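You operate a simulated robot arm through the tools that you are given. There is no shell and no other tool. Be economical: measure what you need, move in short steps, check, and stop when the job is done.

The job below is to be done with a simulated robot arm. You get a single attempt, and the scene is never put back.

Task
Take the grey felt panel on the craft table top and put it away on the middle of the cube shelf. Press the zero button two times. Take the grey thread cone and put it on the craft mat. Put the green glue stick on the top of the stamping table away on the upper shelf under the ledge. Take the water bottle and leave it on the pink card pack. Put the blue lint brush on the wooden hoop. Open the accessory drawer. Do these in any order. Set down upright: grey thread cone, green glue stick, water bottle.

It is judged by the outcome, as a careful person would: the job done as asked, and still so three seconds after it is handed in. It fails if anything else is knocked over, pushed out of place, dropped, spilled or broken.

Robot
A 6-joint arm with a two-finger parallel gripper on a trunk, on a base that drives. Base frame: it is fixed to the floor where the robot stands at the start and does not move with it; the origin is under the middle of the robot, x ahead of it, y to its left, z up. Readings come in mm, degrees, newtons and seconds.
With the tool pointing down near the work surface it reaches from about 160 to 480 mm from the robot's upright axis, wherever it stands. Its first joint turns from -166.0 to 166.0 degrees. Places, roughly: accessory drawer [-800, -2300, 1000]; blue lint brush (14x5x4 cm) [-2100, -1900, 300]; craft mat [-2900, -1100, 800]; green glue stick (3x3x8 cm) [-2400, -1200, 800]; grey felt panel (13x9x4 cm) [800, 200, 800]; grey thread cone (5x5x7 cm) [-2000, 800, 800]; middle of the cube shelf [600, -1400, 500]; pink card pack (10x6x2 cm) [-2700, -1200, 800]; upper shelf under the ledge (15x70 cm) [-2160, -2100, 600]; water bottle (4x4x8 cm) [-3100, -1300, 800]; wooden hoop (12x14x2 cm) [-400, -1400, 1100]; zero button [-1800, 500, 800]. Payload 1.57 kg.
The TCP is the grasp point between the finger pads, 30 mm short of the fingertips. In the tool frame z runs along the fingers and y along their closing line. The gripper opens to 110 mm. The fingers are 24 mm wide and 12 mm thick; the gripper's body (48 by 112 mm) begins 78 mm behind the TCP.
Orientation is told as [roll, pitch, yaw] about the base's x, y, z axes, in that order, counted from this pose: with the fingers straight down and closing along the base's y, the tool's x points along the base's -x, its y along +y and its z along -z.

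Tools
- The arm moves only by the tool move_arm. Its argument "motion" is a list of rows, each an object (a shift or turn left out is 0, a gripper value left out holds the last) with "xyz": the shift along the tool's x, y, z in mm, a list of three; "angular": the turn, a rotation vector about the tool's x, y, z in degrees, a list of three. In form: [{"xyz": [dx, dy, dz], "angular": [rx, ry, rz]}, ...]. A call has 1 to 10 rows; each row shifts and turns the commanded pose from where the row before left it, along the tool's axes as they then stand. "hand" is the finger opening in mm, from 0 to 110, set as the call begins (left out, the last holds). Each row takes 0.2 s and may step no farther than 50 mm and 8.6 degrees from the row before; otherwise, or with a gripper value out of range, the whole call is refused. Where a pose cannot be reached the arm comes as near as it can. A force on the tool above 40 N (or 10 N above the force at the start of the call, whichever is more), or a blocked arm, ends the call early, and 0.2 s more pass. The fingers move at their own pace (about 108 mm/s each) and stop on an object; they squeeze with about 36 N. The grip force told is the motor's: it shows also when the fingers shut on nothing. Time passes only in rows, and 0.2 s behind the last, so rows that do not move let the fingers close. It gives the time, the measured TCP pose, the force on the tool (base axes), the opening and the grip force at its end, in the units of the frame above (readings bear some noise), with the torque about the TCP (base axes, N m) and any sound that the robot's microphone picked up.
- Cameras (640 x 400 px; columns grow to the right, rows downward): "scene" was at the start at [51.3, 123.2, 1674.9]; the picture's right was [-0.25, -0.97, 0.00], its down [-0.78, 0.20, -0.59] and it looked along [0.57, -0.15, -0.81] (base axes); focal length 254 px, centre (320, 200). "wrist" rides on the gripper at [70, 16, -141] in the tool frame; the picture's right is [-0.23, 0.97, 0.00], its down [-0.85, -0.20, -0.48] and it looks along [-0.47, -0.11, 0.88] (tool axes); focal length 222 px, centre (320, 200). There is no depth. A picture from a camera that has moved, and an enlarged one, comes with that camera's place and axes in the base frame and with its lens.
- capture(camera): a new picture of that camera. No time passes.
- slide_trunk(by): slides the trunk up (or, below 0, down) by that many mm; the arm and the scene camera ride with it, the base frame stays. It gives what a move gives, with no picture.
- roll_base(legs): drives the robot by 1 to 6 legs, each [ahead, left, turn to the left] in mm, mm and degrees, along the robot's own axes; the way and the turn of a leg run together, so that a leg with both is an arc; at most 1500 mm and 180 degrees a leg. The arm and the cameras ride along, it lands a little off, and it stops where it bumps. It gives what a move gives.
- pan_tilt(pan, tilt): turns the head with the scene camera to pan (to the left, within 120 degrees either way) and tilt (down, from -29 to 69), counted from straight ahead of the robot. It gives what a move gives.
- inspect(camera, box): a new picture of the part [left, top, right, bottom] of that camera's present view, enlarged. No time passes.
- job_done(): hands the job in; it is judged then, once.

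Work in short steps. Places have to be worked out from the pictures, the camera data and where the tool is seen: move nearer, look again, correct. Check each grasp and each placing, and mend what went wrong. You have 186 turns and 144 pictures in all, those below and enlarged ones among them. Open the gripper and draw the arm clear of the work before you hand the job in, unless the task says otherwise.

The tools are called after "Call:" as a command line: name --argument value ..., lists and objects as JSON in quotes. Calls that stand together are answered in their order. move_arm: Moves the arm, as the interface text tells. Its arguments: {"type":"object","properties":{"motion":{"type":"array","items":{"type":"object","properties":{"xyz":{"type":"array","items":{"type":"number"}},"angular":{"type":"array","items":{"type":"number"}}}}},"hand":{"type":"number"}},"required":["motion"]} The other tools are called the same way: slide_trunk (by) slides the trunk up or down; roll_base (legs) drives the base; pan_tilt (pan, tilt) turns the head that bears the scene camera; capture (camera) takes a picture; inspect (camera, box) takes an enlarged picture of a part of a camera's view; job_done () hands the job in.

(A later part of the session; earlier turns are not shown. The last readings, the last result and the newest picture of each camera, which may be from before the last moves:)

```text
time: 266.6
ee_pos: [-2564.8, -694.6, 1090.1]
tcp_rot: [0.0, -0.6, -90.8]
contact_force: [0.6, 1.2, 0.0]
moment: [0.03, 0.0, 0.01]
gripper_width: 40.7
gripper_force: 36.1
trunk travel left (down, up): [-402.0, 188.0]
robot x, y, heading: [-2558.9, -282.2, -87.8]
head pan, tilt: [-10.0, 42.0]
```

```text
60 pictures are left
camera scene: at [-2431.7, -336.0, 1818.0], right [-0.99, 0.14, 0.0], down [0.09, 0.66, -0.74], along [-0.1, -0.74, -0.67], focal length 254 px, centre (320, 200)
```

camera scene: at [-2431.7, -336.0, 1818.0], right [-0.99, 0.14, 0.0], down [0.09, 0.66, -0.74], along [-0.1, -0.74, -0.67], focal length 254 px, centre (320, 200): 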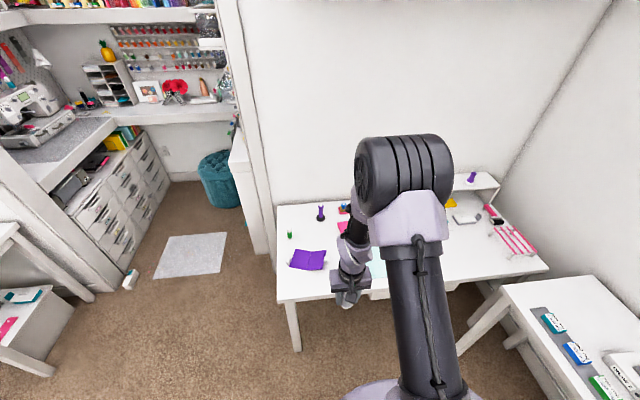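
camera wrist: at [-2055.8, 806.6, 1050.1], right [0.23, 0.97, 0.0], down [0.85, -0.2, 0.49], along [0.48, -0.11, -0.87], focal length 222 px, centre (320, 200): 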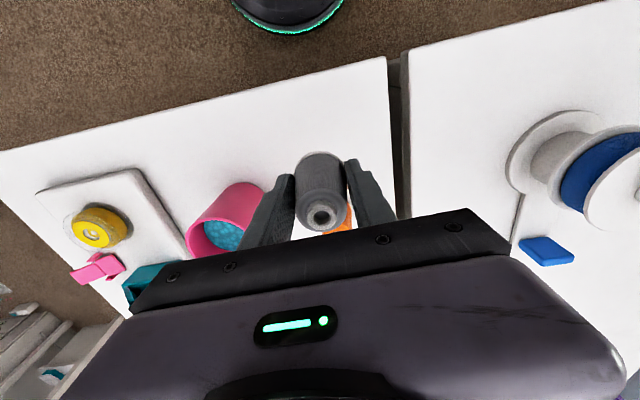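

Table front edge is y≈-860. I'll drive to about (-2800, -620) and look down with the wrist camera.

Call:
roll_base --legs '[[330, -250, 0]]'

Call:
capture --camera "wrist"

Call:
pan_tilt --pan 15 --tilt 50

Call:
capture --camera "scene"

```text
time: 269.1
ee_pos: [-2800.3, -1027.6, 1090.2]
tcp_rot: [0.1, -0.6, -91.0]
contact_force: [-0.1, -0.2, -0.5]
moment: [0.03, -0.02, -0.02]
gripper_width: 41.0
gripper_force: 36.3
trunk travel left (down, up): [-402.0, 188.0]
robot x, y, heading: [-2798.1, -614.6, -87.8]
head pan, tilt: [-10.0, 42.0]
```

```text
59 pictures are left
camera wrist: at [-2782.1, -956.7, 1229.4], right [0.97, -0.24, 0.0], down [-0.21, -0.85, 0.49], along [-0.12, -0.47, -0.87], focal length 222 px, centre (320, 200)
```

wrist: 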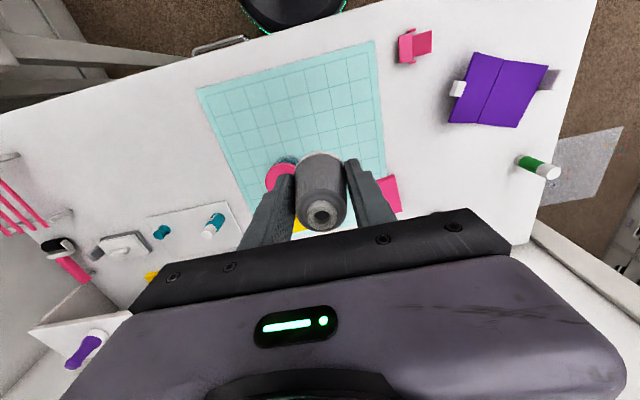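

```text
time: 270.0
ee_pos: [-2799.3, -1028.1, 1089.5]
tcp_rot: [0.1, -0.6, -90.9]
contact_force: [-0.4, -0.5, -0.1]
moment: [0.01, 0.0, 0.02]
gripper_width: 41.1
gripper_force: 36.0
trunk travel left (down, up): [-402.0, 188.0]
robot x, y, heading: [-2794.8, -609.9, -88.0]
head pan, tilt: [15.0, 50.0]
```

```text
58 pictures are left
camera scene: at [-2633.3, -660.1, 1806.8], right [-0.96, -0.29, 0.0], down [-0.22, 0.73, -0.64], along [0.19, -0.61, -0.77], focal length 254 px, centre (320, 200)
```

scene: 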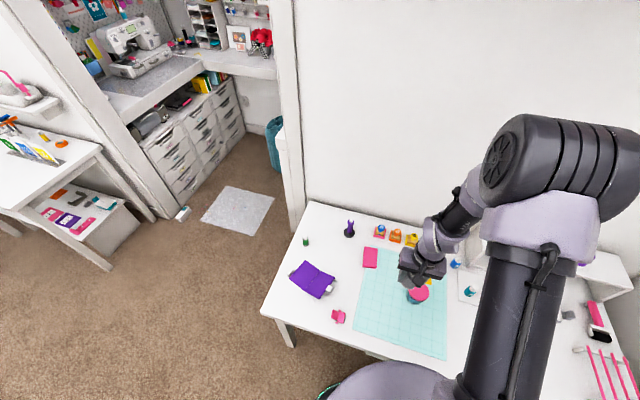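

Identified: teal gridded craft mat (x≈-2996…-2693, y≈-923…-1200), pink card pack right behind, green glue stick at right, bottle at left. Below me the mat is free, so I'll lower the cone here.

Call:
slide_trunk --by -200

Call:
move_arm --motion '[{"xyz": [0, 0, 40]}, {"xyz": [0, 0, 8]}]'

Call:
move_arm --motion '[{"xyz": [0, 0, 2]}, {"xyz": [0, 0, 2]}, {"xyz": [0, 0, 2]}, {"xyz": [0, 0, 2]}]'

```text
time: 272.2
ee_pos: [-2800.9, -1026.9, 889.3]
tcp_rot: [0.0, -0.6, -91.0]
contact_force: [0.7, 0.9, -1.5]
moment: [0.02, 0.0, 0.0]
gripper_width: 40.9
gripper_force: 35.7
trunk travel left (down, up): [-202.0, 388.0]
robot x, y, heading: [-2794.0, -615.1, -88.0]
head pan, tilt: [15.0, 50.0]
```

```text
time: 272.8
ee_pos: [-2799.9, -1026.6, 842.0]
tcp_rot: [0.0, -0.6, -91.0]
contact_force: [0.3, 0.3, 0.4]
moment: [-0.01, -0.01, 0.0]
gripper_width: 41.0
gripper_force: 36.5
trunk travel left (down, up): [-202.0, 388.0]
robot x, y, heading: [-2793.3, -615.1, -87.8]
head pan, tilt: [15.0, 50.0]
```

```text
time: 273.8
ee_pos: [-2799.5, -1028.3, 833.4]
tcp_rot: [0.0, -0.6, -91.0]
contact_force: [-0.3, 0.2, -1.0]
moment: [0.05, 0.01, -0.02]
gripper_width: 41.1
gripper_force: 35.7
trunk travel left (down, up): [-202.0, 388.0]
robot x, y, heading: [-2796.4, -614.1, -88.0]
head pan, tilt: [15.0, 50.0]
```

Call:
move_arm --motion '[{"xyz": [0, 0, 2]}, {"xyz": [0, 0, 2]}, {"xyz": [0, 0, 2]}, {"xyz": [0, 0, 2]}, {"xyz": [0, 0, 2]}]'

```text
time: 275.0
ee_pos: [-2800.6, -1027.3, 824.2]
tcp_rot: [0.0, -0.6, -90.8]
contact_force: [0.2, 0.0, -1.0]
moment: [0.0, -0.02, 0.03]
gripper_width: 41.1
gripper_force: 36.2
trunk travel left (down, up): [-202.0, 388.0]
robot x, y, heading: [-2798.2, -616.1, -88.2]
head pan, tilt: [15.0, 50.0]
```

This table is lower; keep feeling downward.

Call:
move_arm --motion '[{"xyz": [0, 0, 3]}, {"xyz": [0, 0, 3]}, {"xyz": [0, 0, 3]}, {"xyz": [0, 0, 3]}, {"xyz": [0, 0, 3]}, {"xyz": [0, 0, 3]}, {"xyz": [0, 0, 3]}, {"xyz": [0, 0, 3]}]'

Call:
capture --camera "wrist"

```text
time: 276.8
ee_pos: [-2800.9, -1027.7, 798.9]
tcp_rot: [0.1, -0.6, -91.0]
contact_force: [-0.4, 0.2, -1.6]
moment: [-0.04, -0.03, 0.0]
gripper_width: 40.9
gripper_force: 35.6
trunk travel left (down, up): [-202.0, 388.0]
robot x, y, heading: [-2791.0, -611.7, -88.2]
head pan, tilt: [15.0, 50.0]
```

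```text
57 pictures are left
camera wrist: at [-2781.9, -956.9, 938.4], right [0.97, -0.24, 0.0], down [-0.21, -0.85, 0.49], along [-0.12, -0.47, -0.87], focal length 222 px, centre (320, 200)
```

wrist: 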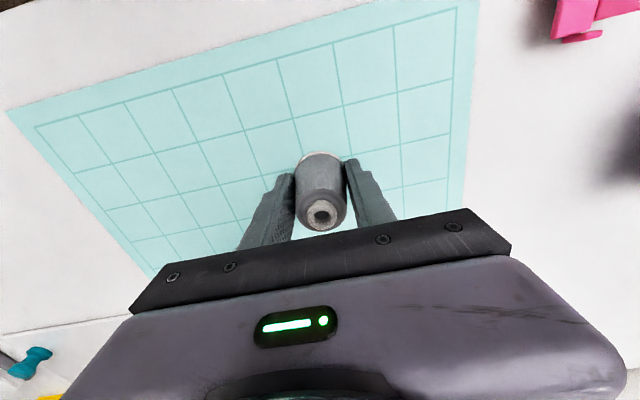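

Stereo on the mat corner gives table z≈761, so contact is a few mm lower.

Call:
move_arm --motion '[{"xyz": [0, 0, 2]}, {"xyz": [0, 0, 2]}, {"xyz": [0, 0, 2]}, {"xyz": [0, 0, 2]}, {"xyz": [0, 0, 2]}, {"xyz": [0, 0, 2]}]'

```text
time: 277.4
ee_pos: [-2801.5, -1028.5, 797.2]
tcp_rot: [0.1, -0.8, -90.9]
contact_force: [-0.1, 6.6, 30.7]
moment: [0.34, -0.27, -0.01]
gripper_width: 40.7
gripper_force: 36.0
trunk travel left (down, up): [-202.0, 388.0]
robot x, y, heading: [-2797.9, -614.0, -88.1]
head pan, tilt: [15.0, 50.0]
stopped in row 3: the force on the tool passed its limit at 45 N (the readings are from after the stop); the commanded pose is now the measured one
```

Contact at TCP z≈797. Ease up slightly and release, then lift off.

Call:
move_arm --motion '[{"xyz": [0, 0, -1]}, {}, {}]' --hand 75

Call:
move_arm --motion '[{"xyz": [0, 0, -40]}, {"xyz": [0, 0, -45]}, {"xyz": [0, 0, -45]}]'

Call:
slide_trunk --by 150

Call:
capture --camera "wrist"

```text
time: 278.2
ee_pos: [-2800.2, -1028.8, 796.9]
tcp_rot: [0.0, -0.7, -91.0]
contact_force: [-0.1, 0.5, -0.5]
moment: [0.0, 0.0, 0.03]
gripper_width: 75.0
gripper_force: 0.1
trunk travel left (down, up): [-202.0, 388.0]
robot x, y, heading: [-2799.7, -613.4, -88.1]
head pan, tilt: [15.0, 50.0]
```

```text
time: 279.1
ee_pos: [-2802.4, -1025.9, 926.1]
tcp_rot: [0.0, -0.7, -90.9]
contact_force: [-0.6, 0.7, -0.8]
moment: [-0.02, -0.02, -0.01]
gripper_width: 74.9
gripper_force: 0.0
trunk travel left (down, up): [-202.0, 388.0]
robot x, y, heading: [-2798.4, -610.2, -88.0]
head pan, tilt: [15.0, 50.0]
```

```text
time: 280.8
ee_pos: [-2802.6, -1025.4, 1075.2]
tcp_rot: [0.0, -0.6, -91.0]
contact_force: [-0.2, 0.0, 0.6]
moment: [0.01, 0.03, -0.02]
gripper_width: 75.1
gripper_force: 0.0
trunk travel left (down, up): [-352.0, 238.0]
robot x, y, heading: [-2795.7, -613.1, -88.1]
head pan, tilt: [15.0, 50.0]
```

```text
56 pictures are left
camera wrist: at [-2783.8, -954.7, 1214.8], right [0.97, -0.24, 0.0], down [-0.21, -0.85, 0.49], along [-0.12, -0.48, -0.87], focal length 222 px, centre (320, 200)
```

wrist: 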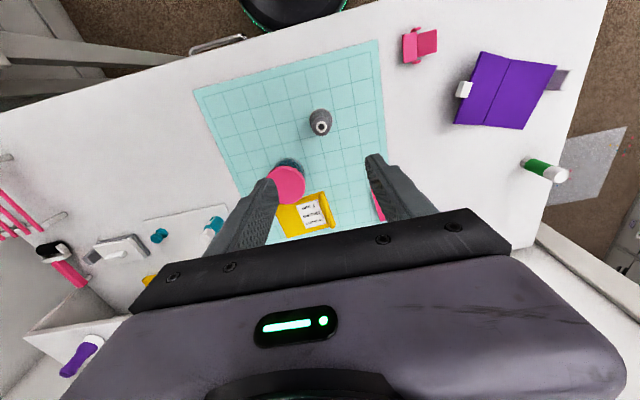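

Cone stands upright on the mat. Next the water bottle: move to x≈-3090 and closer to the table (carriage is above it), and look.

Call:
roll_base --legs '[[0, -260, 0], [120, 0, 0]]'

Call:
capture --camera "wrist"

```text
time: 283.5
ee_pos: [-3057.7, -1156.0, 1074.5]
tcp_rot: [0.0, -0.7, -91.0]
contact_force: [-0.4, -0.2, 0.1]
moment: [0.04, 0.04, -0.01]
gripper_width: 74.9
gripper_force: 0.1
trunk travel left (down, up): [-352.0, 238.0]
robot x, y, heading: [-3047.5, -738.3, -88.2]
head pan, tilt: [15.0, 50.0]
```

```text
55 pictures are left
camera wrist: at [-3039.2, -1084.7, 1214.5], right [0.97, -0.25, 0.0], down [-0.22, -0.85, 0.49], along [-0.12, -0.47, -0.87], focal length 222 px, centre (320, 200)
```

wrist: 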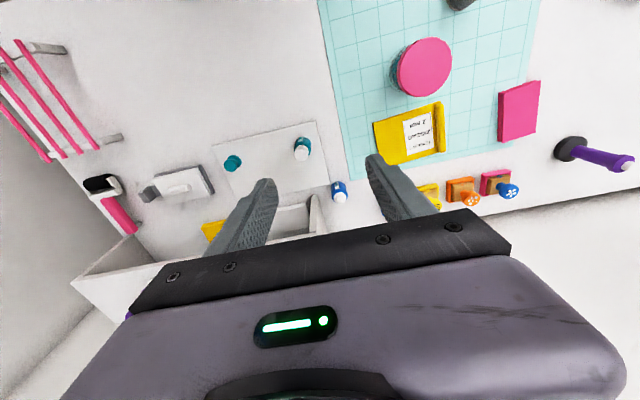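

Call:
inspect --camera "wrist" --box '[200, 110, 380, 220]'

```text
3.56 times, centred on (290, 165) of wrist
camera zoom: at [-3039.2, -1084.7, 1214.5], right [0.97, -0.25, 0.0], down [-0.22, -0.85, 0.49], along [-0.12, -0.47, -0.87], focal length 790 px, centre (427, 324)
```

zoom: 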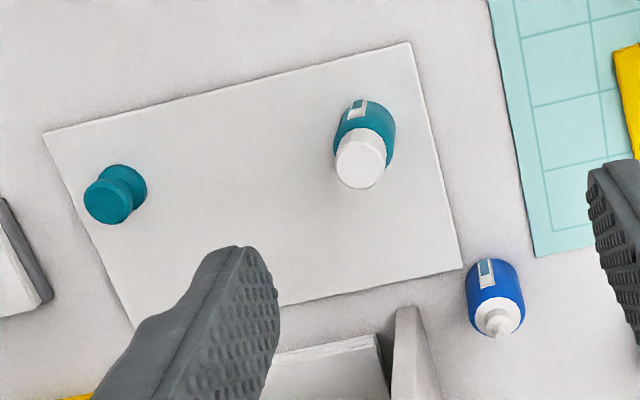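

Call:
inspect --camera "wrist" --box '[285, 125, 365, 215]'

```text
4.44 times, centred on (325, 170) of wrist
camera zoom: at [-3039.2, -1084.7, 1214.5], right [0.97, -0.25, 0.0], down [-0.22, -0.85, 0.49], along [-0.12, -0.47, -0.87], focal length 987 px, centre (298, 333)
```

zoom: 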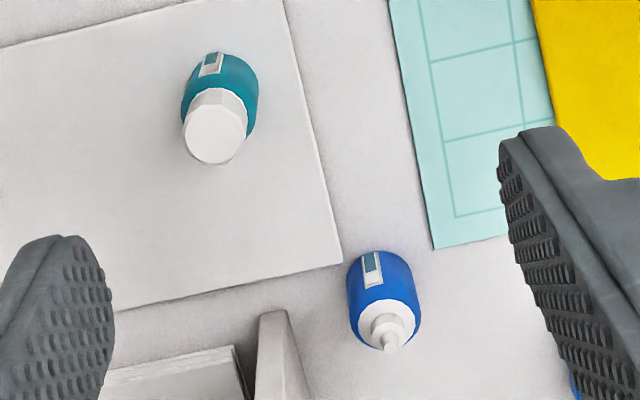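

By position (-3054, -1306) the blue spray-top bottle is the water bottle. A divider stands ~40 mm to its left, so I'll come in with a narrow opening biased to the right, leaning 20° for reach.

Call:
roll_base --legs '[[42, 0, 0]]'

Call:
move_arm --motion '[{"angular": [0, -7, -1]}, {"angular": [0, -7, 0]}, {"angular": [0, -6, 0]}, {"xyz": [-7.6, 2.5, 41.4]}, {"xyz": [-7.6, 2.5, 41.4]}, {"xyz": [-7.6, 2.5, 41.4]}]' --hand 58

Call:
capture --camera "wrist"

```text
time: 284.4
ee_pos: [-3057.4, -1197.8, 1073.6]
tcp_rot: [0.0, -0.6, -91.2]
contact_force: [0.6, -0.8, 0.2]
moment: [0.05, -0.02, -0.02]
gripper_width: 75.0
gripper_force: 0.1
trunk travel left (down, up): [-352.0, 238.0]
robot x, y, heading: [-3046.7, -780.0, -88.2]
head pan, tilt: [15.0, 50.0]
```

```text
time: 285.8
ee_pos: [-3048.0, -1264.2, 961.9]
tcp_rot: [0.0, -20.7, -90.2]
contact_force: [0.4, 0.1, 0.0]
moment: [0.03, 0.02, -0.01]
gripper_width: 58.1
gripper_force: 0.1
trunk travel left (down, up): [-352.0, 238.0]
robot x, y, heading: [-3047.4, -784.5, -87.9]
head pan, tilt: [15.0, 50.0]
```

```text
52 pictures are left
camera wrist: at [-3030.7, -1148.2, 1068.8], right [0.97, -0.22, 0.08], down [-0.2, -0.63, 0.75], along [-0.11, -0.75, -0.66], focal length 222 px, centre (320, 200)
```

wrist: 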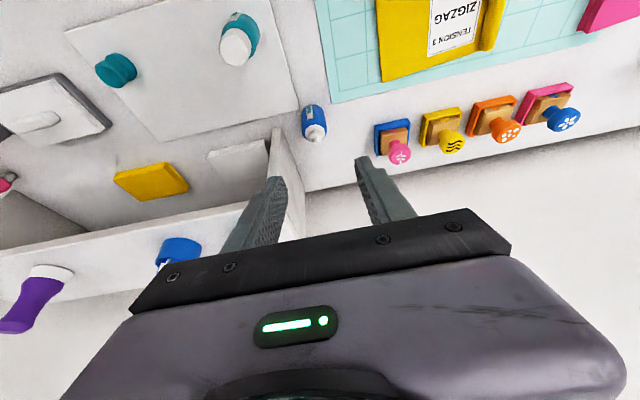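

Bottle axis about (-3049, -1300). Advance over it with a +5 mm bias and stop just above its top.

Call:
move_arm --motion '[{"xyz": [6, 2, 46.9]}, {"xyz": [6, 2, 46.9]}]'

Call:
inspect --camera "wrist" --box '[200, 80, 440, 230]'

```text
time: 286.4
ee_pos: [-3043.4, -1285.1, 870.8]
tcp_rot: [-0.2, -20.7, -90.1]
contact_force: [0.3, 0.1, -0.2]
moment: [0.01, -0.01, 0.0]
gripper_width: 58.0
gripper_force: 0.1
trunk travel left (down, up): [-352.0, 238.0]
robot x, y, heading: [-3048.0, -785.3, -88.2]
head pan, tilt: [15.0, 50.0]
```

```text
2.67 times, centred on (320, 155) of wrist
camera zoom: at [-3025.3, -1169.3, 977.1], right [0.97, -0.22, 0.08], down [-0.2, -0.63, 0.75], along [-0.11, -0.75, -0.66], focal length 592 px, centre (320, 320)
```

zoom: 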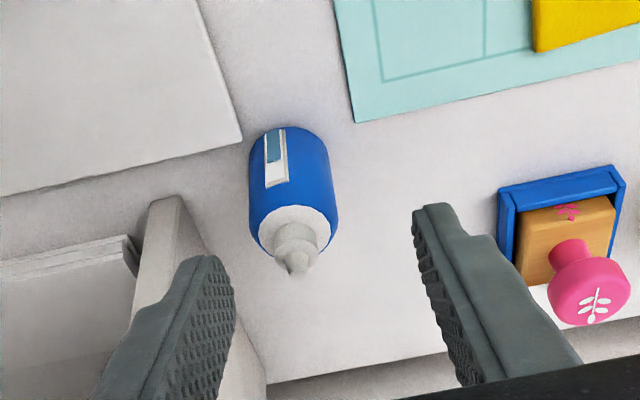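

Bottle at (-3049, -1298), divider right face ≈ -3101: enough room for the finger. Descend 53 mm and close.

Call:
move_arm --motion '[{"xyz": [8, -2.5, 25.5]}, {"xyz": [8.5, 0, 24.8]}]'

Call:
move_arm --motion '[{}, {}, {}]' --hand 10

Call:
inspect --camera "wrist" --box '[200, 80, 440, 230]'

```text
time: 287.0
ee_pos: [-3046.5, -1287.4, 821.4]
tcp_rot: [-0.1, -20.6, -90.2]
contact_force: [0.4, -0.5, -1.1]
moment: [-0.01, 0.01, 0.02]
gripper_width: 58.1
gripper_force: 0.0
trunk travel left (down, up): [-352.0, 238.0]
robot x, y, heading: [-3050.2, -783.2, -88.2]
head pan, tilt: [15.0, 50.0]
```

```text
time: 287.8
ee_pos: [-3045.4, -1287.1, 821.3]
tcp_rot: [-0.1, -20.7, -90.3]
contact_force: [-0.6, 0.3, 0.9]
moment: [0.04, -0.03, 0.02]
gripper_width: 27.3
gripper_force: 36.1
trunk travel left (down, up): [-352.0, 238.0]
robot x, y, heading: [-3046.4, -783.5, -88.4]
head pan, tilt: [15.0, 50.0]
```

```text
2.67 times, centred on (320, 155) of wrist
camera zoom: at [-3028.6, -1172.0, 928.6], right [0.97, -0.22, 0.08], down [-0.2, -0.63, 0.75], along [-0.11, -0.75, -0.66], focal length 592 px, centre (320, 320)
```

zoom: 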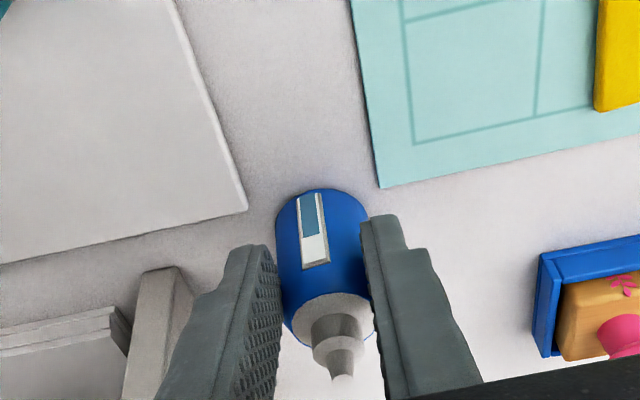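

Grip at 27 mm. Lift 100 mm and check it stays upright.

Call:
move_arm --motion '[{"xyz": [-8, 0, -22]}, {"xyz": [-15, 0, -40]}, {"xyz": [-12, 0, -32]}]'

Call:
capture --camera "wrist"

```text
time: 288.6
ee_pos: [-3046.5, -1285.2, 925.5]
tcp_rot: [0.0, -20.7, -90.1]
contact_force: [0.2, -0.5, 0.0]
moment: [0.03, 0.0, -0.01]
gripper_width: 26.6
gripper_force: 36.3
trunk travel left (down, up): [-352.0, 238.0]
robot x, y, heading: [-3047.6, -779.0, -88.2]
head pan, tilt: [15.0, 50.0]
```

```text
49 pictures are left
camera wrist: at [-3028.9, -1170.1, 1032.4], right [0.97, -0.22, 0.08], down [-0.2, -0.63, 0.75], along [-0.11, -0.75, -0.66], focal length 222 px, centre (320, 200)
```

wrist: 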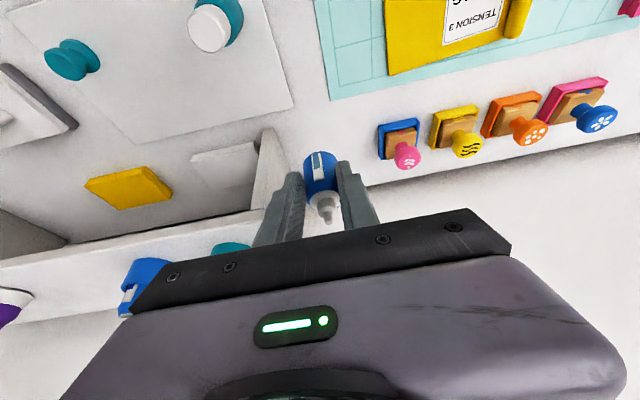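

Held. Raise a little more and drive sideways to above the pink card pack, then look.

Call:
slide_trunk --by 80

Call:
roll_base --legs '[[-40, 0, 0], [0, 320, 0]]'

Call:
capture --camera "wrist"

```text
time: 290.0
ee_pos: [-3046.3, -1274.5, 926.0]
tcp_rot: [-0.3, -20.0, -90.1]
contact_force: [0.2, 1.8, 1.0]
moment: [-0.15, -0.01, -0.01]
gripper_width: 24.7
gripper_force: 35.6
trunk travel left (down, up): [-371.0, 219.0]
robot x, y, heading: [-3049.4, -762.2, -88.0]
head pan, tilt: [15.0, 50.0]
stopped: the arm was blocked; the commanded pose is now the measured one
```

```text
time: 291.7
ee_pos: [-3049.4, -1240.2, 922.6]
tcp_rot: [0.1, -19.5, -90.7]
contact_force: [-0.7, 1.0, 0.6]
moment: [0.01, -0.02, -0.01]
gripper_width: 24.0
gripper_force: 35.6
trunk travel left (down, up): [-371.0, 219.0]
robot x, y, heading: [-3046.2, -721.1, -88.7]
head pan, tilt: [15.0, 50.0]
stopped in leg 2: the robot was blocked; the commanded pose is now the measured one
```

```text
48 pictures are left
camera wrist: at [-3031.3, -1126.8, 1031.6], right [0.97, -0.22, 0.08], down [-0.21, -0.64, 0.74], along [-0.12, -0.73, -0.67], focal length 222 px, centre (320, 200)
```

wrist: 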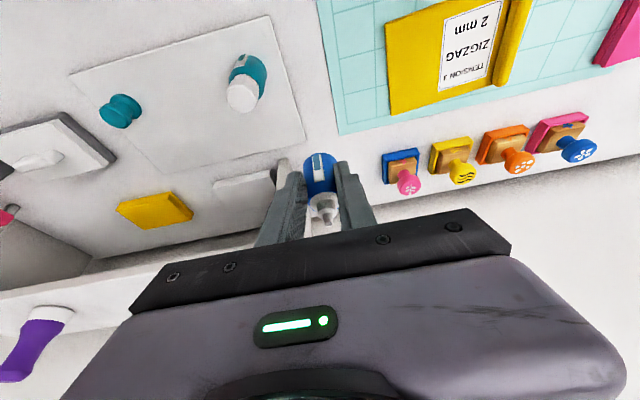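

Something blocked the trunk and the sideways drive—perhaps the elbow against something overhead. Look with the head camera before moving.

Call:
pan_tilt --pan 0 --tilt 10

Call:
capture --camera "scene"

```text
time: 292.8
ee_pos: [-3050.6, -1239.5, 921.8]
tcp_rot: [0.3, -19.5, -90.7]
contact_force: [-0.4, 0.1, -0.1]
moment: [0.04, -0.01, 0.04]
gripper_width: 24.0
gripper_force: 35.8
trunk travel left (down, up): [-371.0, 219.0]
robot x, y, heading: [-3043.6, -720.3, -88.6]
head pan, tilt: [0.0, 10.0]
```

```text
47 pictures are left
camera scene: at [-2912.9, -824.5, 1825.7], right [-1.0, -0.02, -0.01], down [0.0, 0.2, -0.98], along [0.03, -0.98, -0.2], focal length 254 px, centre (320, 200)
```

scene: 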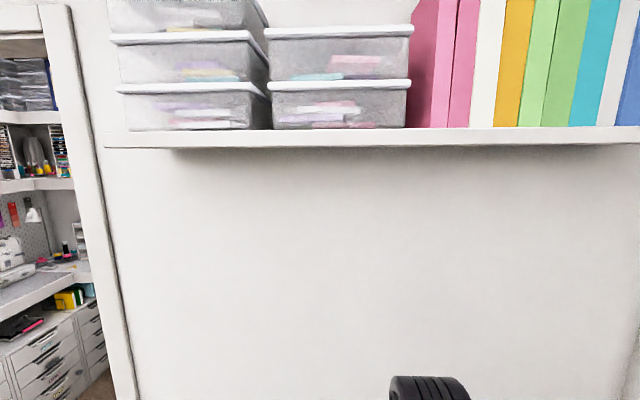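

Nothing overhead. I'll look straight down near the column—perhaps it caught on the table's drawer handle.

Call:
pan_tilt --pan 0 --tilt 69

Call:
capture --camera "scene"

```text
time: 294.1
ee_pos: [-3049.3, -1238.0, 923.2]
tcp_rot: [0.5, -19.4, -90.8]
contact_force: [-0.6, 0.1, -0.7]
moment: [0.02, 0.02, 0.02]
gripper_width: 23.8
gripper_force: 35.8
trunk travel left (down, up): [-371.0, 219.0]
robot x, y, heading: [-3037.1, -721.0, -88.4]
head pan, tilt: [0.0, 68.8]
```

```text
46 pictures are left
camera scene: at [-2912.3, -785.8, 1742.8], right [-1.0, -0.02, -0.01], down [-0.02, 0.94, -0.34], along [0.02, -0.34, -0.94], focal length 254 px, centre (320, 200)
```

scene: 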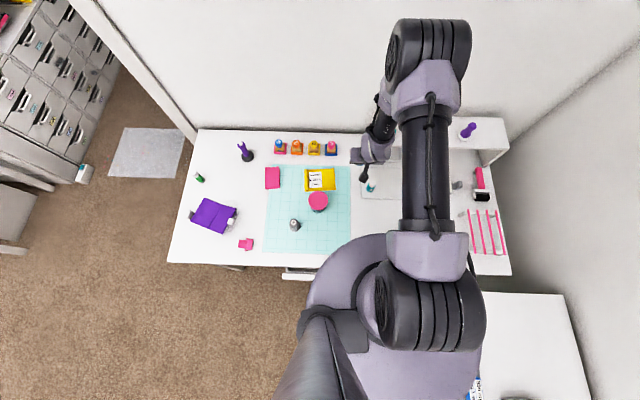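

A drawer front protrudes under the table edge; my column collar likely caught under it. Undo: lower the trunk 19 mm, then back straight away.

Call:
slide_trunk --by -20

Call:
roll_base --legs '[[-60, 0, 0]]'

Call:
capture --camera "wrist"

```text
time: 294.7
ee_pos: [-3049.1, -1224.8, 925.0]
tcp_rot: [0.4, -20.6, -90.7]
contact_force: [-0.1, -0.9, -0.3]
moment: [0.03, 0.01, 0.02]
gripper_width: 23.8
gripper_force: 36.3
trunk travel left (down, up): [-351.0, 239.0]
robot x, y, heading: [-3040.4, -719.7, -88.8]
head pan, tilt: [0.0, 68.8]
```

```text
time: 295.7
ee_pos: [-3044.3, -1159.1, 924.4]
tcp_rot: [-0.1, -20.8, -90.6]
contact_force: [0.2, -0.4, 0.4]
moment: [-0.02, 0.01, -0.02]
gripper_width: 10.0
gripper_force: 0.1
trunk travel left (down, up): [-351.0, 239.0]
robot x, y, heading: [-3042.1, -659.1, -88.4]
head pan, tilt: [0.0, 68.8]
```

```text
45 pictures are left
camera wrist: at [-3025.7, -1044.0, 1031.4], right [0.97, -0.22, 0.08], down [-0.2, -0.63, 0.75], along [-0.12, -0.75, -0.66], focal length 222 px, centre (320, 200)
```

wrist: 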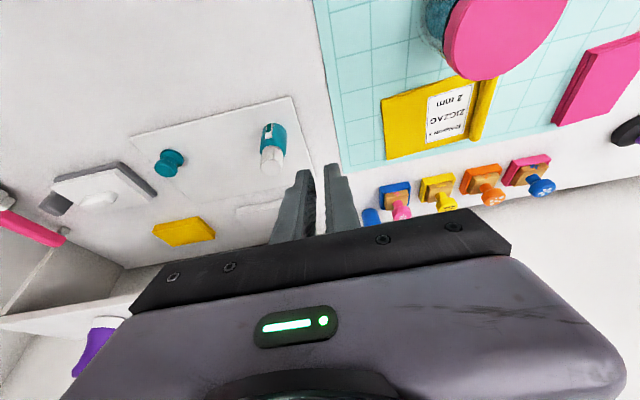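

The bottle slipped out and is lying at the back (blue, near (−2990, −1410)). Raise the trunk here for a better view.

Call:
slide_trunk --by 140

Call:
move_arm --motion '[{"xyz": [0, 45, 0]}, {"xyz": [0, 45, 0]}]' --hand 60

Call:
capture --camera "wrist"

```text
time: 297.6
ee_pos: [-3042.9, -1169.8, 926.0]
tcp_rot: [-0.5, -19.8, -90.5]
contact_force: [-0.3, 3.9, 0.7]
moment: [-0.36, 0.05, 0.01]
gripper_width: 9.9
gripper_force: 0.1
trunk travel left (down, up): [-379.0, 211.0]
robot x, y, heading: [-3042.8, -654.0, -88.5]
head pan, tilt: [0.0, 68.8]
stopped: the arm was blocked; the commanded pose is now the measured one
```

```text
time: 298.4
ee_pos: [-2954.2, -1186.3, 921.0]
tcp_rot: [-0.4, -19.0, -90.6]
contact_force: [0.7, -0.5, 1.0]
moment: [0.07, 0.01, -0.01]
gripper_width: 60.2
gripper_force: 0.1
trunk travel left (down, up): [-379.0, 211.0]
robot x, y, heading: [-3043.3, -658.3, -88.5]
head pan, tilt: [0.0, 68.8]
stopped in row 2: the arm was blocked; the commanded pose is now the measured one
```

```text
44 pictures are left
camera wrist: at [-2934.4, -1074.1, 1031.6], right [0.97, -0.23, 0.07], down [-0.2, -0.65, 0.73], along [-0.12, -0.72, -0.68], focal length 222 px, centre (320, 200)
```

wrist: 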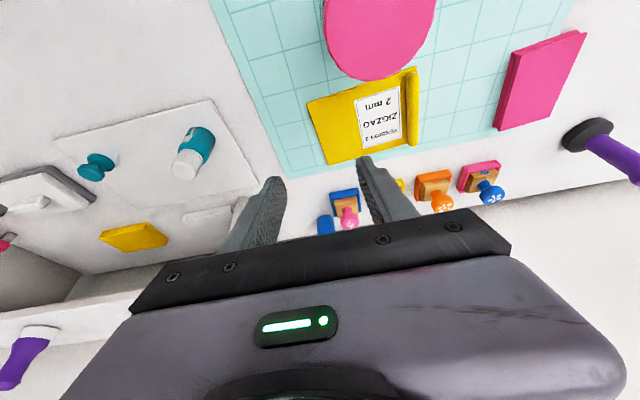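

The trunk blocks at the same height even here, and I tilt forward each time. Lower it back and look to my right/back for whatever is being touched.

Call:
slide_trunk --by -40

Call:
pan_tilt --pan -50 --tilt 15

Call:
capture --camera "scene"

```text
time: 299.2
ee_pos: [-2955.4, -1161.5, 915.1]
tcp_rot: [-0.1, -20.9, -90.6]
contact_force: [0.2, 0.7, 0.0]
moment: [-0.05, 0.01, 0.0]
gripper_width: 59.9
gripper_force: 0.0
trunk travel left (down, up): [-339.0, 251.0]
robot x, y, heading: [-3043.2, -656.5, -88.7]
head pan, tilt: [0.0, 68.8]
```

```text
time: 300.4
ee_pos: [-2955.8, -1161.9, 912.5]
tcp_rot: [-0.1, -20.6, -90.6]
contact_force: [-0.2, -0.1, -0.2]
moment: [0.03, 0.01, 0.0]
gripper_width: 60.0
gripper_force: 0.0
trunk travel left (down, up): [-339.0, 251.0]
robot x, y, heading: [-3045.3, -657.0, -88.8]
head pan, tilt: [-50.0, 15.0]
```

```text
43 pictures are left
camera scene: at [-2974.1, -694.4, 1797.5], right [-0.66, 0.75, 0.0], down [0.19, 0.17, -0.97], along [-0.72, -0.64, -0.26], focal length 254 px, centre (320, 200)
```

scene: 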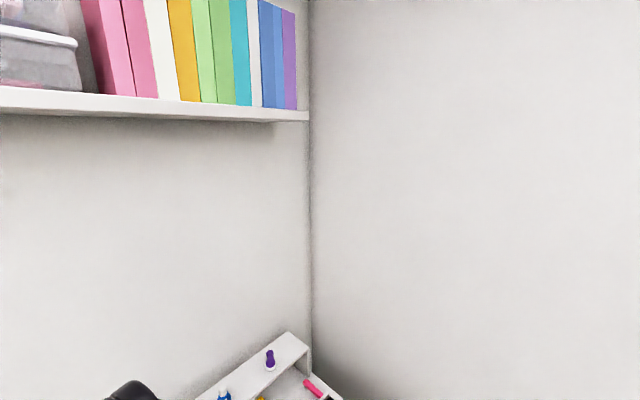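

Nothing overhead. I'll back off another 200 mm into open floor and retry the lift.

Call:
roll_base --legs '[[-200, 0, 0]]'

Call:
slide_trunk --by 100

Call:
pan_tilt --pan 30 --tilt 50

Call:
capture --camera "scene"

```text
time: 302.1
ee_pos: [-2960.5, -949.6, 912.5]
tcp_rot: [-0.1, -20.8, -90.6]
contact_force: [-0.2, 0.2, 0.7]
moment: [-0.04, -0.02, 0.03]
gripper_width: 59.9
gripper_force: 0.0
trunk travel left (down, up): [-339.0, 251.0]
robot x, y, heading: [-3048.2, -448.0, -88.8]
head pan, tilt: [-50.0, 15.0]
```

```text
time: 303.4
ee_pos: [-2961.2, -950.7, 1014.1]
tcp_rot: [-0.1, -20.7, -90.6]
contact_force: [0.0, 0.5, 0.1]
moment: [0.01, 0.03, -0.03]
gripper_width: 60.0
gripper_force: 0.0
trunk travel left (down, up): [-439.0, 151.0]
robot x, y, heading: [-3050.7, -444.2, -88.8]
head pan, tilt: [-50.0, 15.0]
```

```text
time: 304.9
ee_pos: [-2960.4, -950.7, 1012.8]
tcp_rot: [-0.1, -20.7, -90.6]
contact_force: [0.1, -0.1, -0.3]
moment: [-0.01, 0.02, -0.02]
gripper_width: 60.3
gripper_force: 0.0
trunk travel left (down, up): [-439.0, 151.0]
robot x, y, heading: [-3050.3, -444.3, -88.6]
head pan, tilt: [30.0, 50.0]
```

```text
42 pictures are left
camera scene: at [-2868.9, -487.6, 1843.9], right [-0.85, -0.52, 0.0], down [-0.4, 0.65, -0.64], along [0.33, -0.55, -0.77], focal length 254 px, centre (320, 200)
```

scene: 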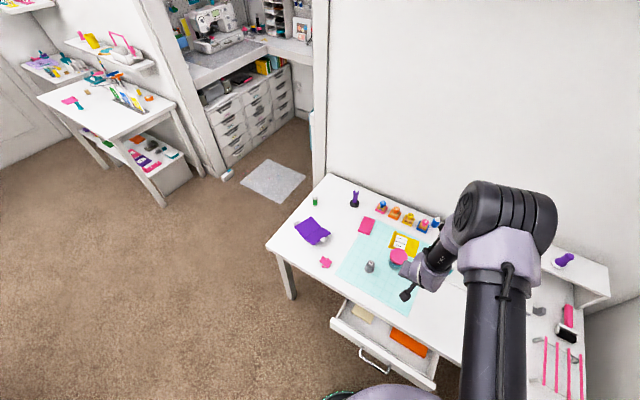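

The drawer under the stamping table is open ~100 mm — I must have hooked it. I'll push it shut: back off, lower the closed fingers to the drawer front's height beside its handle, and drive forward.

Call:
roll_base --legs '[[-300, 0, 0]]'

Call:
move_arm --motion '[{"xyz": [0, 35, 0]}, {"xyz": [0, 30, 0]}]' --hand 0

Call:
slide_trunk --by -278

Call:
capture --camera "wrist"

```text
time: 307.0
ee_pos: [-2969.3, -657.5, 1012.7]
tcp_rot: [-0.1, -20.7, -91.1]
contact_force: [0.2, 0.6, -0.2]
moment: [-0.04, -0.01, 0.01]
gripper_width: 60.0
gripper_force: 0.1
trunk travel left (down, up): [-439.0, 151.0]
robot x, y, heading: [-3052.7, -154.1, -89.0]
head pan, tilt: [30.0, 50.0]
```

```text
time: 307.6
ee_pos: [-2904.2, -657.2, 1014.0]
tcp_rot: [-0.1, -20.7, -90.9]
contact_force: [0.1, -0.5, 0.8]
moment: [0.0, 0.02, -0.02]
gripper_width: 0.0
gripper_force: 21.6
trunk travel left (down, up): [-439.0, 151.0]
robot x, y, heading: [-3054.7, -156.6, -89.1]
head pan, tilt: [30.0, 50.0]
```

```text
time: 310.4
ee_pos: [-2905.0, -658.6, 734.8]
tcp_rot: [-0.2, -20.8, -91.0]
contact_force: [0.8, 0.8, 0.5]
moment: [0.0, 0.02, -0.02]
gripper_width: 0.0
gripper_force: 21.3
trunk travel left (down, up): [-161.0, 429.0]
robot x, y, heading: [-3056.5, -155.6, -89.0]
head pan, tilt: [30.0, 50.0]
```

```text
41 pictures are left
camera wrist: at [-2885.1, -542.9, 842.0], right [0.97, -0.23, 0.08], down [-0.21, -0.63, 0.75], along [-0.12, -0.74, -0.66], focal length 222 px, centre (320, 200)
```

wrist: 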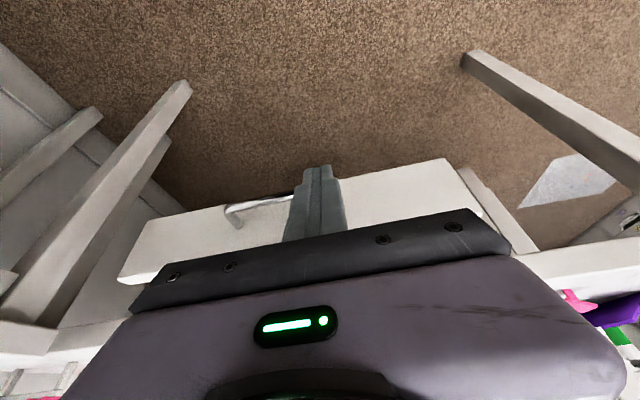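

The finger faces the drawer front right of its handle. Drive forward to push it closed.

Call:
roll_base --legs '[[195, 0, 0]]'

Call:
capture --camera "wrist"

```text
time: 312.0
ee_pos: [-2900.4, -854.9, 733.8]
tcp_rot: [-0.1, -20.6, -90.9]
contact_force: [-0.9, 8.8, -18.1]
moment: [0.46, 0.0, 0.01]
gripper_width: 0.1
gripper_force: 20.9
trunk travel left (down, up): [-161.0, 429.0]
robot x, y, heading: [-3050.6, -354.8, -89.0]
head pan, tilt: [30.0, 50.0]
```

```text
40 pictures are left
camera wrist: at [-2881.2, -741.0, 841.0], right [0.97, -0.23, 0.08], down [-0.21, -0.63, 0.75], along [-0.12, -0.74, -0.66], focal length 222 px, centre (320, 200)
```

wrist: 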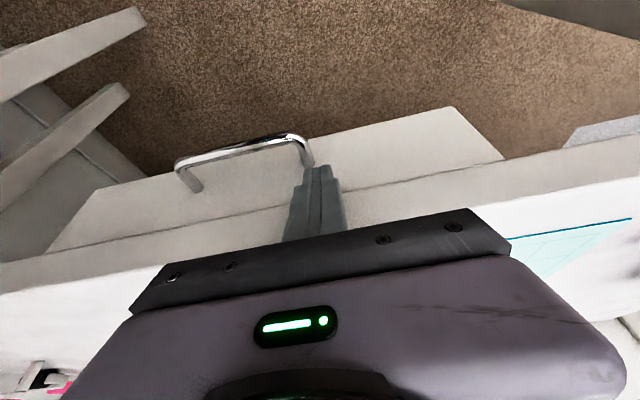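

Nearly flush. Push ~12 mm further and check the force.

Call:
roll_base --legs '[[14, 0, 0]]'

Call:
inspect --camera "wrist" --box '[160, 90, 520, 260]'

```text
time: 312.8
ee_pos: [-2900.2, -857.2, 731.2]
tcp_rot: [-0.2, -19.7, -90.8]
contact_force: [0.5, 0.9, -0.8]
moment: [0.02, 0.04, 0.0]
gripper_width: 0.1
gripper_force: 21.2
trunk travel left (down, up): [-161.0, 429.0]
robot x, y, heading: [-3048.7, -360.8, -88.9]
head pan, tilt: [30.0, 50.0]
stopped in leg 1: the force on the tool passed its limit at 54 N (the readings are from after the stop); the commanded pose is now the measured one
```

```text
1.78 times, centred on (340, 175) of wrist
camera zoom: at [-2881.1, -743.8, 840.2], right [0.97, -0.23, 0.07], down [-0.21, -0.64, 0.74], along [-0.12, -0.73, -0.67], focal length 395 px, centre (284, 244)
```

zoom: 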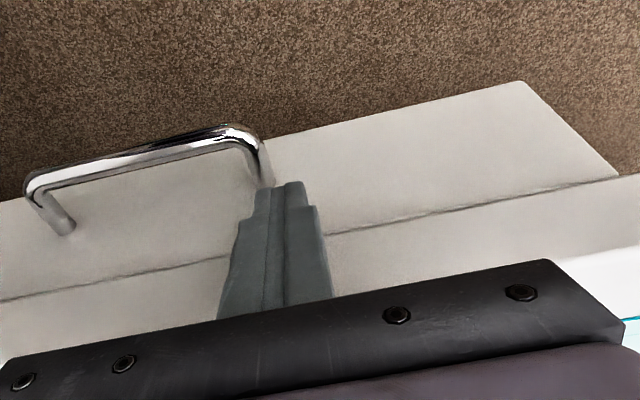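

Closed (firm stop at 54 N). Back off, rise, and go look at the fallen bottle — keeping my column clear of that handle.

Call:
roll_base --legs '[[-130, 0, 0]]'

Call:
slide_trunk --by 300

Call:
move_arm --motion '[{"angular": [0, -8, 0]}, {"angular": [0, -8, 0]}, {"angular": [0, -8, 0]}, {"xyz": [0, -45, 0]}, {"xyz": [0, -45, 0]}]' --hand 60

Call:
roll_base --legs '[[400, 0, 0]]'

Call:
capture --camera "wrist"

```text
time: 314.1
ee_pos: [-2904.2, -728.2, 731.2]
tcp_rot: [-0.2, -19.7, -90.9]
contact_force: [-0.2, -0.4, -0.3]
moment: [-0.03, -0.02, 0.02]
gripper_width: 0.0
gripper_force: 21.6
trunk travel left (down, up): [-161.0, 429.0]
robot x, y, heading: [-3056.2, -233.5, -89.0]
head pan, tilt: [30.0, 50.0]
```

```text
time: 317.1
ee_pos: [-2903.7, -729.3, 1031.0]
tcp_rot: [-0.2, -19.6, -91.0]
contact_force: [0.1, -0.1, -0.1]
moment: [-0.01, -0.01, 0.01]
gripper_width: 0.3
gripper_force: 21.2
trunk travel left (down, up): [-461.0, 129.0]
robot x, y, heading: [-3052.6, -234.4, -88.7]
head pan, tilt: [30.0, 50.0]
```

```text
time: 318.3
ee_pos: [-2993.0, -725.7, 1031.6]
tcp_rot: [-0.1, -43.9, -90.8]
contact_force: [-0.6, -0.1, -0.5]
moment: [0.02, 0.0, 0.0]
gripper_width: 60.2
gripper_force: 0.1
trunk travel left (down, up): [-461.0, 129.0]
robot x, y, heading: [-3050.0, -233.5, -88.8]
head pan, tilt: [30.0, 50.0]
```

```text
time: 320.7
ee_pos: [-2996.0, -1115.5, 1030.8]
tcp_rot: [-0.1, -43.7, -91.6]
contact_force: [0.1, -0.4, 0.6]
moment: [0.05, -0.02, -0.01]
gripper_width: 60.0
gripper_force: 0.1
trunk travel left (down, up): [-461.0, 129.0]
robot x, y, heading: [-3049.2, -622.5, -89.9]
head pan, tilt: [30.0, 50.0]
```

```text
38 pictures are left
camera wrist: at [-2973.5, -967.9, 1084.7], right [0.97, -0.19, 0.15], down [-0.21, -0.28, 0.94], along [-0.14, -0.94, -0.31], focal length 222 px, centre (320, 200)
```

wrist: 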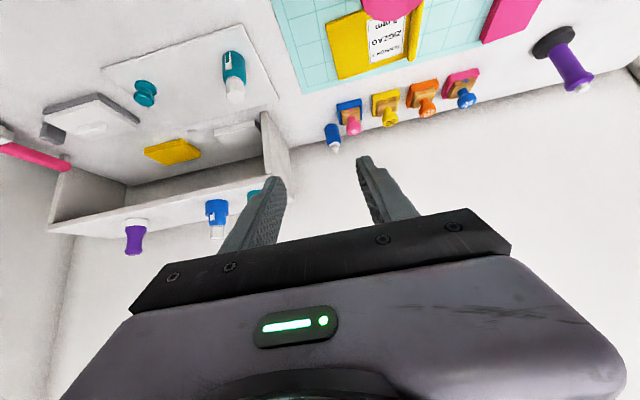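

The bottle is standing upright at about (-2984, -1402), beside the blue stamp. I'll move in, lower some, extend over it with the 44° lean staying high, and check.

Call:
roll_base --legs '[[90, 0, 0]]'

Call:
slide_trunk --by -120

Call:
move_arm --motion '[{"xyz": [-32, 2, 31]}, {"xyz": [-32, 2, 31]}, {"xyz": [-32, 2, 31]}]' --hand 46

Call:
inspect --camera "wrist" --box '[220, 60, 460, 210]'

```text
time: 321.8
ee_pos: [-2994.4, -1205.7, 1030.9]
tcp_rot: [-0.2, -43.8, -91.7]
contact_force: [-0.5, -0.2, -0.1]
moment: [0.02, -0.01, 0.0]
gripper_width: 60.0
gripper_force: 0.1
trunk travel left (down, up): [-461.0, 129.0]
robot x, y, heading: [-3047.0, -709.3, -89.6]
head pan, tilt: [30.0, 50.0]
```

```text
time: 323.3
ee_pos: [-2994.5, -1206.6, 912.2]
tcp_rot: [-0.2, -43.7, -91.7]
contact_force: [0.0, 0.6, -0.8]
moment: [0.01, 0.02, 0.06]
gripper_width: 60.1
gripper_force: 0.2
trunk travel left (down, up): [-341.0, 249.0]
robot x, y, heading: [-3047.2, -710.2, -89.8]
head pan, tilt: [30.0, 50.0]
```

```text
time: 324.1
ee_pos: [-2997.5, -1339.6, 909.9]
tcp_rot: [-0.2, -43.6, -91.8]
contact_force: [-0.7, -0.4, -1.0]
moment: [0.0, 0.0, 0.01]
gripper_width: 46.2
gripper_force: 0.1
trunk travel left (down, up): [-341.0, 249.0]
robot x, y, heading: [-3047.9, -714.0, -89.9]
head pan, tilt: [30.0, 50.0]
```

```text
2.67 times, centred on (340, 135) of wrist
camera zoom: at [-2975.7, -1192.3, 963.7], right [0.97, -0.19, 0.15], down [-0.21, -0.28, 0.94], along [-0.14, -0.94, -0.31], focal length 592 px, centre (267, 373)
```

zoom: 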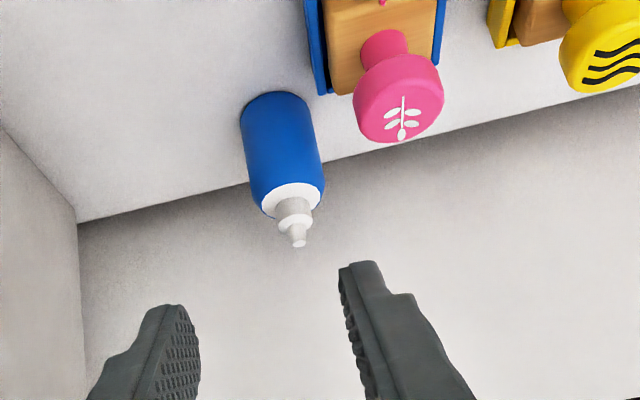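

Bottle axis ≈ (-2985, -1409). I'll use a steeper 30° lean so the finger clears the pink stamp knob, and come over it with a 42 mm opening.

Call:
move_arm --motion '[{"angular": [0, 7, 0]}, {"angular": [0, 6.6, 0]}, {"xyz": [-21, 5, 18]}, {"xyz": [-21, 4.5, 18]}]' --hand 42

Call:
inspect --camera "wrist" --box '[220, 60, 460, 210]'

```text
time: 325.1
ee_pos: [-2986.6, -1390.3, 901.8]
tcp_rot: [-0.1, -30.2, -91.7]
contact_force: [0.7, 0.2, -0.1]
moment: [0.02, -0.02, -0.02]
gripper_width: 42.1
gripper_force: 0.2
out of reach, approached as far as the arm can: row 4
trunk travel left (down, up): [-341.0, 249.0]
robot x, y, heading: [-3049.4, -712.8, -89.7]
head pan, tilt: [30.0, 50.0]
```

```text
2.67 times, centred on (340, 135) of wrist
camera zoom: at [-2965.1, -1259.0, 987.9], right [0.97, -0.23, 0.11], down [-0.21, -0.49, 0.84], along [-0.14, -0.84, -0.52], focal length 592 px, centre (267, 373)
```

zoom: 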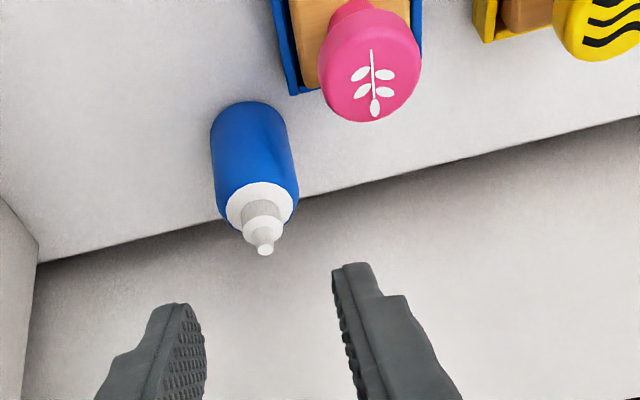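

Bottle ≈ (-2986, -1418). Creep the base 15 mm and go straight down.

Call:
roll_base --legs '[[14, 0, 0]]'

Call:
move_arm --motion '[{"xyz": [12.7, -0.5, 21.6]}, {"xyz": [12.7, 0, 21.6]}]'

Call:
inspect --camera "wrist" --box '[220, 60, 460, 210]'

```text
time: 325.9
ee_pos: [-2987.3, -1403.0, 901.1]
tcp_rot: [-0.4, -30.1, -91.8]
contact_force: [-0.4, -0.3, -0.6]
moment: [0.0, -0.04, 0.02]
gripper_width: 41.9
gripper_force: 0.1
trunk travel left (down, up): [-341.0, 249.0]
robot x, y, heading: [-3047.1, -721.3, -89.7]
head pan, tilt: [30.0, 50.0]
```

```text
time: 326.5
ee_pos: [-2986.2, -1401.8, 852.2]
tcp_rot: [-0.2, -30.0, -91.7]
contact_force: [0.0, -0.5, -0.1]
moment: [-0.04, 0.01, 0.02]
gripper_width: 42.0
gripper_force: 0.1
trunk travel left (down, up): [-341.0, 249.0]
robot x, y, heading: [-3046.2, -725.5, -89.5]
head pan, tilt: [30.0, 50.0]
```

```text
2.67 times, centred on (340, 135) of wrist
camera zoom: at [-2964.4, -1271.4, 938.2], right [0.97, -0.23, 0.11], down [-0.21, -0.49, 0.84], along [-0.14, -0.84, -0.53], focal length 592 px, centre (267, 373)
```

zoom: 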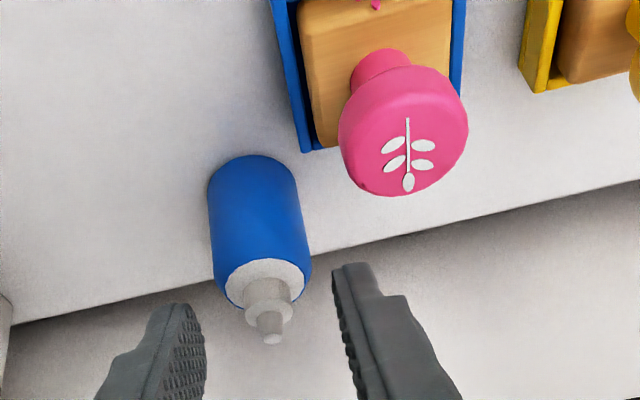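

Well aligned. Down 26 mm and close.

Call:
move_arm --motion '[{"xyz": [6.5, -1, 11.3]}, {"xyz": [6.5, 0, 11.3]}]'

Call:
move_arm --motion '[{}, {}, {}]' --hand 10

Call:
inspect --camera "wrist" --box '[220, 60, 460, 210]'

```text
time: 327.1
ee_pos: [-2986.3, -1402.9, 824.0]
tcp_rot: [-0.3, -30.2, -91.7]
contact_force: [0.2, 1.1, -0.5]
moment: [-0.03, -0.01, 0.01]
gripper_width: 42.1
gripper_force: 0.0
trunk travel left (down, up): [-341.0, 249.0]
robot x, y, heading: [-3046.8, -725.4, -89.4]
head pan, tilt: [30.0, 50.0]
```

```text
time: 327.9
ee_pos: [-2987.2, -1402.5, 825.6]
tcp_rot: [-0.3, -30.1, -91.7]
contact_force: [0.4, -0.5, 0.6]
moment: [0.02, -0.01, 0.0]
gripper_width: 27.8
gripper_force: 35.7
trunk travel left (down, up): [-341.0, 249.0]
robot x, y, heading: [-3050.0, -725.1, -89.8]
head pan, tilt: [30.0, 50.0]
```

```text
2.67 times, centred on (340, 135) of wrist
camera zoom: at [-2965.4, -1272.5, 911.5], right [0.97, -0.23, 0.11], down [-0.21, -0.49, 0.84], along [-0.14, -0.84, -0.53], focal length 592 px, centre (267, 373)
```

zoom: 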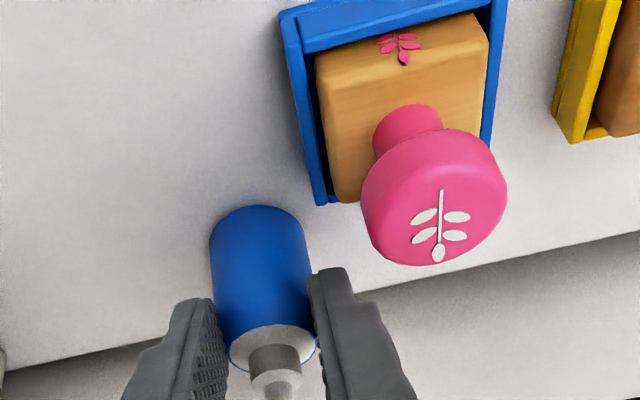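

The 27.8 mm width is less than the ~31 mm body, so I'm holding it off-centre (as before). Open, advance 8 mm and re-close.

Call:
move_arm --motion '[{}, {"xyz": [-7, 0, 4]}, {}]' --hand 42

Call:
move_arm --motion '[{}, {}, {}]' --hand 10

```text
time: 328.7
ee_pos: [-2988.2, -1408.4, 823.6]
tcp_rot: [-0.4, -30.1, -91.7]
contact_force: [0.2, 0.3, -0.3]
moment: [-0.01, -0.04, -0.01]
gripper_width: 42.1
gripper_force: 0.1
trunk travel left (down, up): [-341.0, 249.0]
robot x, y, heading: [-3046.5, -727.0, -89.7]
head pan, tilt: [30.0, 50.0]
```

```text
time: 329.5
ee_pos: [-2987.8, -1408.9, 825.3]
tcp_rot: [-0.2, -30.2, -91.7]
contact_force: [0.5, -0.1, 1.7]
moment: [-0.01, -0.06, 0.03]
gripper_width: 28.5
gripper_force: 35.4
trunk travel left (down, up): [-341.0, 249.0]
robot x, y, heading: [-3050.6, -723.8, -90.0]
head pan, tilt: [30.0, 50.0]
```

28.5 mm now — likely the true diameter, centred. Lift and watch the width.

Call:
move_arm --motion '[{"xyz": [-10, 0, -17.3]}, {"xyz": [-20, 0, -34.6]}, {"xyz": [-20, 0, -34.6]}, {}, {}]'

Call:
capture --camera "wrist"

```text
time: 330.7
ee_pos: [-2989.7, -1412.2, 924.4]
tcp_rot: [-0.2, -30.0, -91.7]
contact_force: [-0.1, -0.1, 0.1]
moment: [-0.01, -0.01, 0.02]
gripper_width: 28.4
gripper_force: 36.5
trunk travel left (down, up): [-341.0, 249.0]
robot x, y, heading: [-3047.4, -722.4, -89.5]
head pan, tilt: [30.0, 50.0]
```

```text
33 pictures are left
camera wrist: at [-2967.3, -1280.6, 1011.1], right [0.97, -0.23, 0.11], down [-0.21, -0.49, 0.84], along [-0.14, -0.84, -0.53], focal length 222 px, centre (320, 200)
```

wrist: 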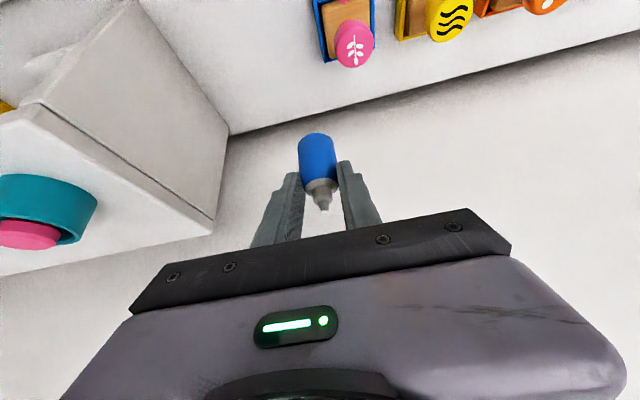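

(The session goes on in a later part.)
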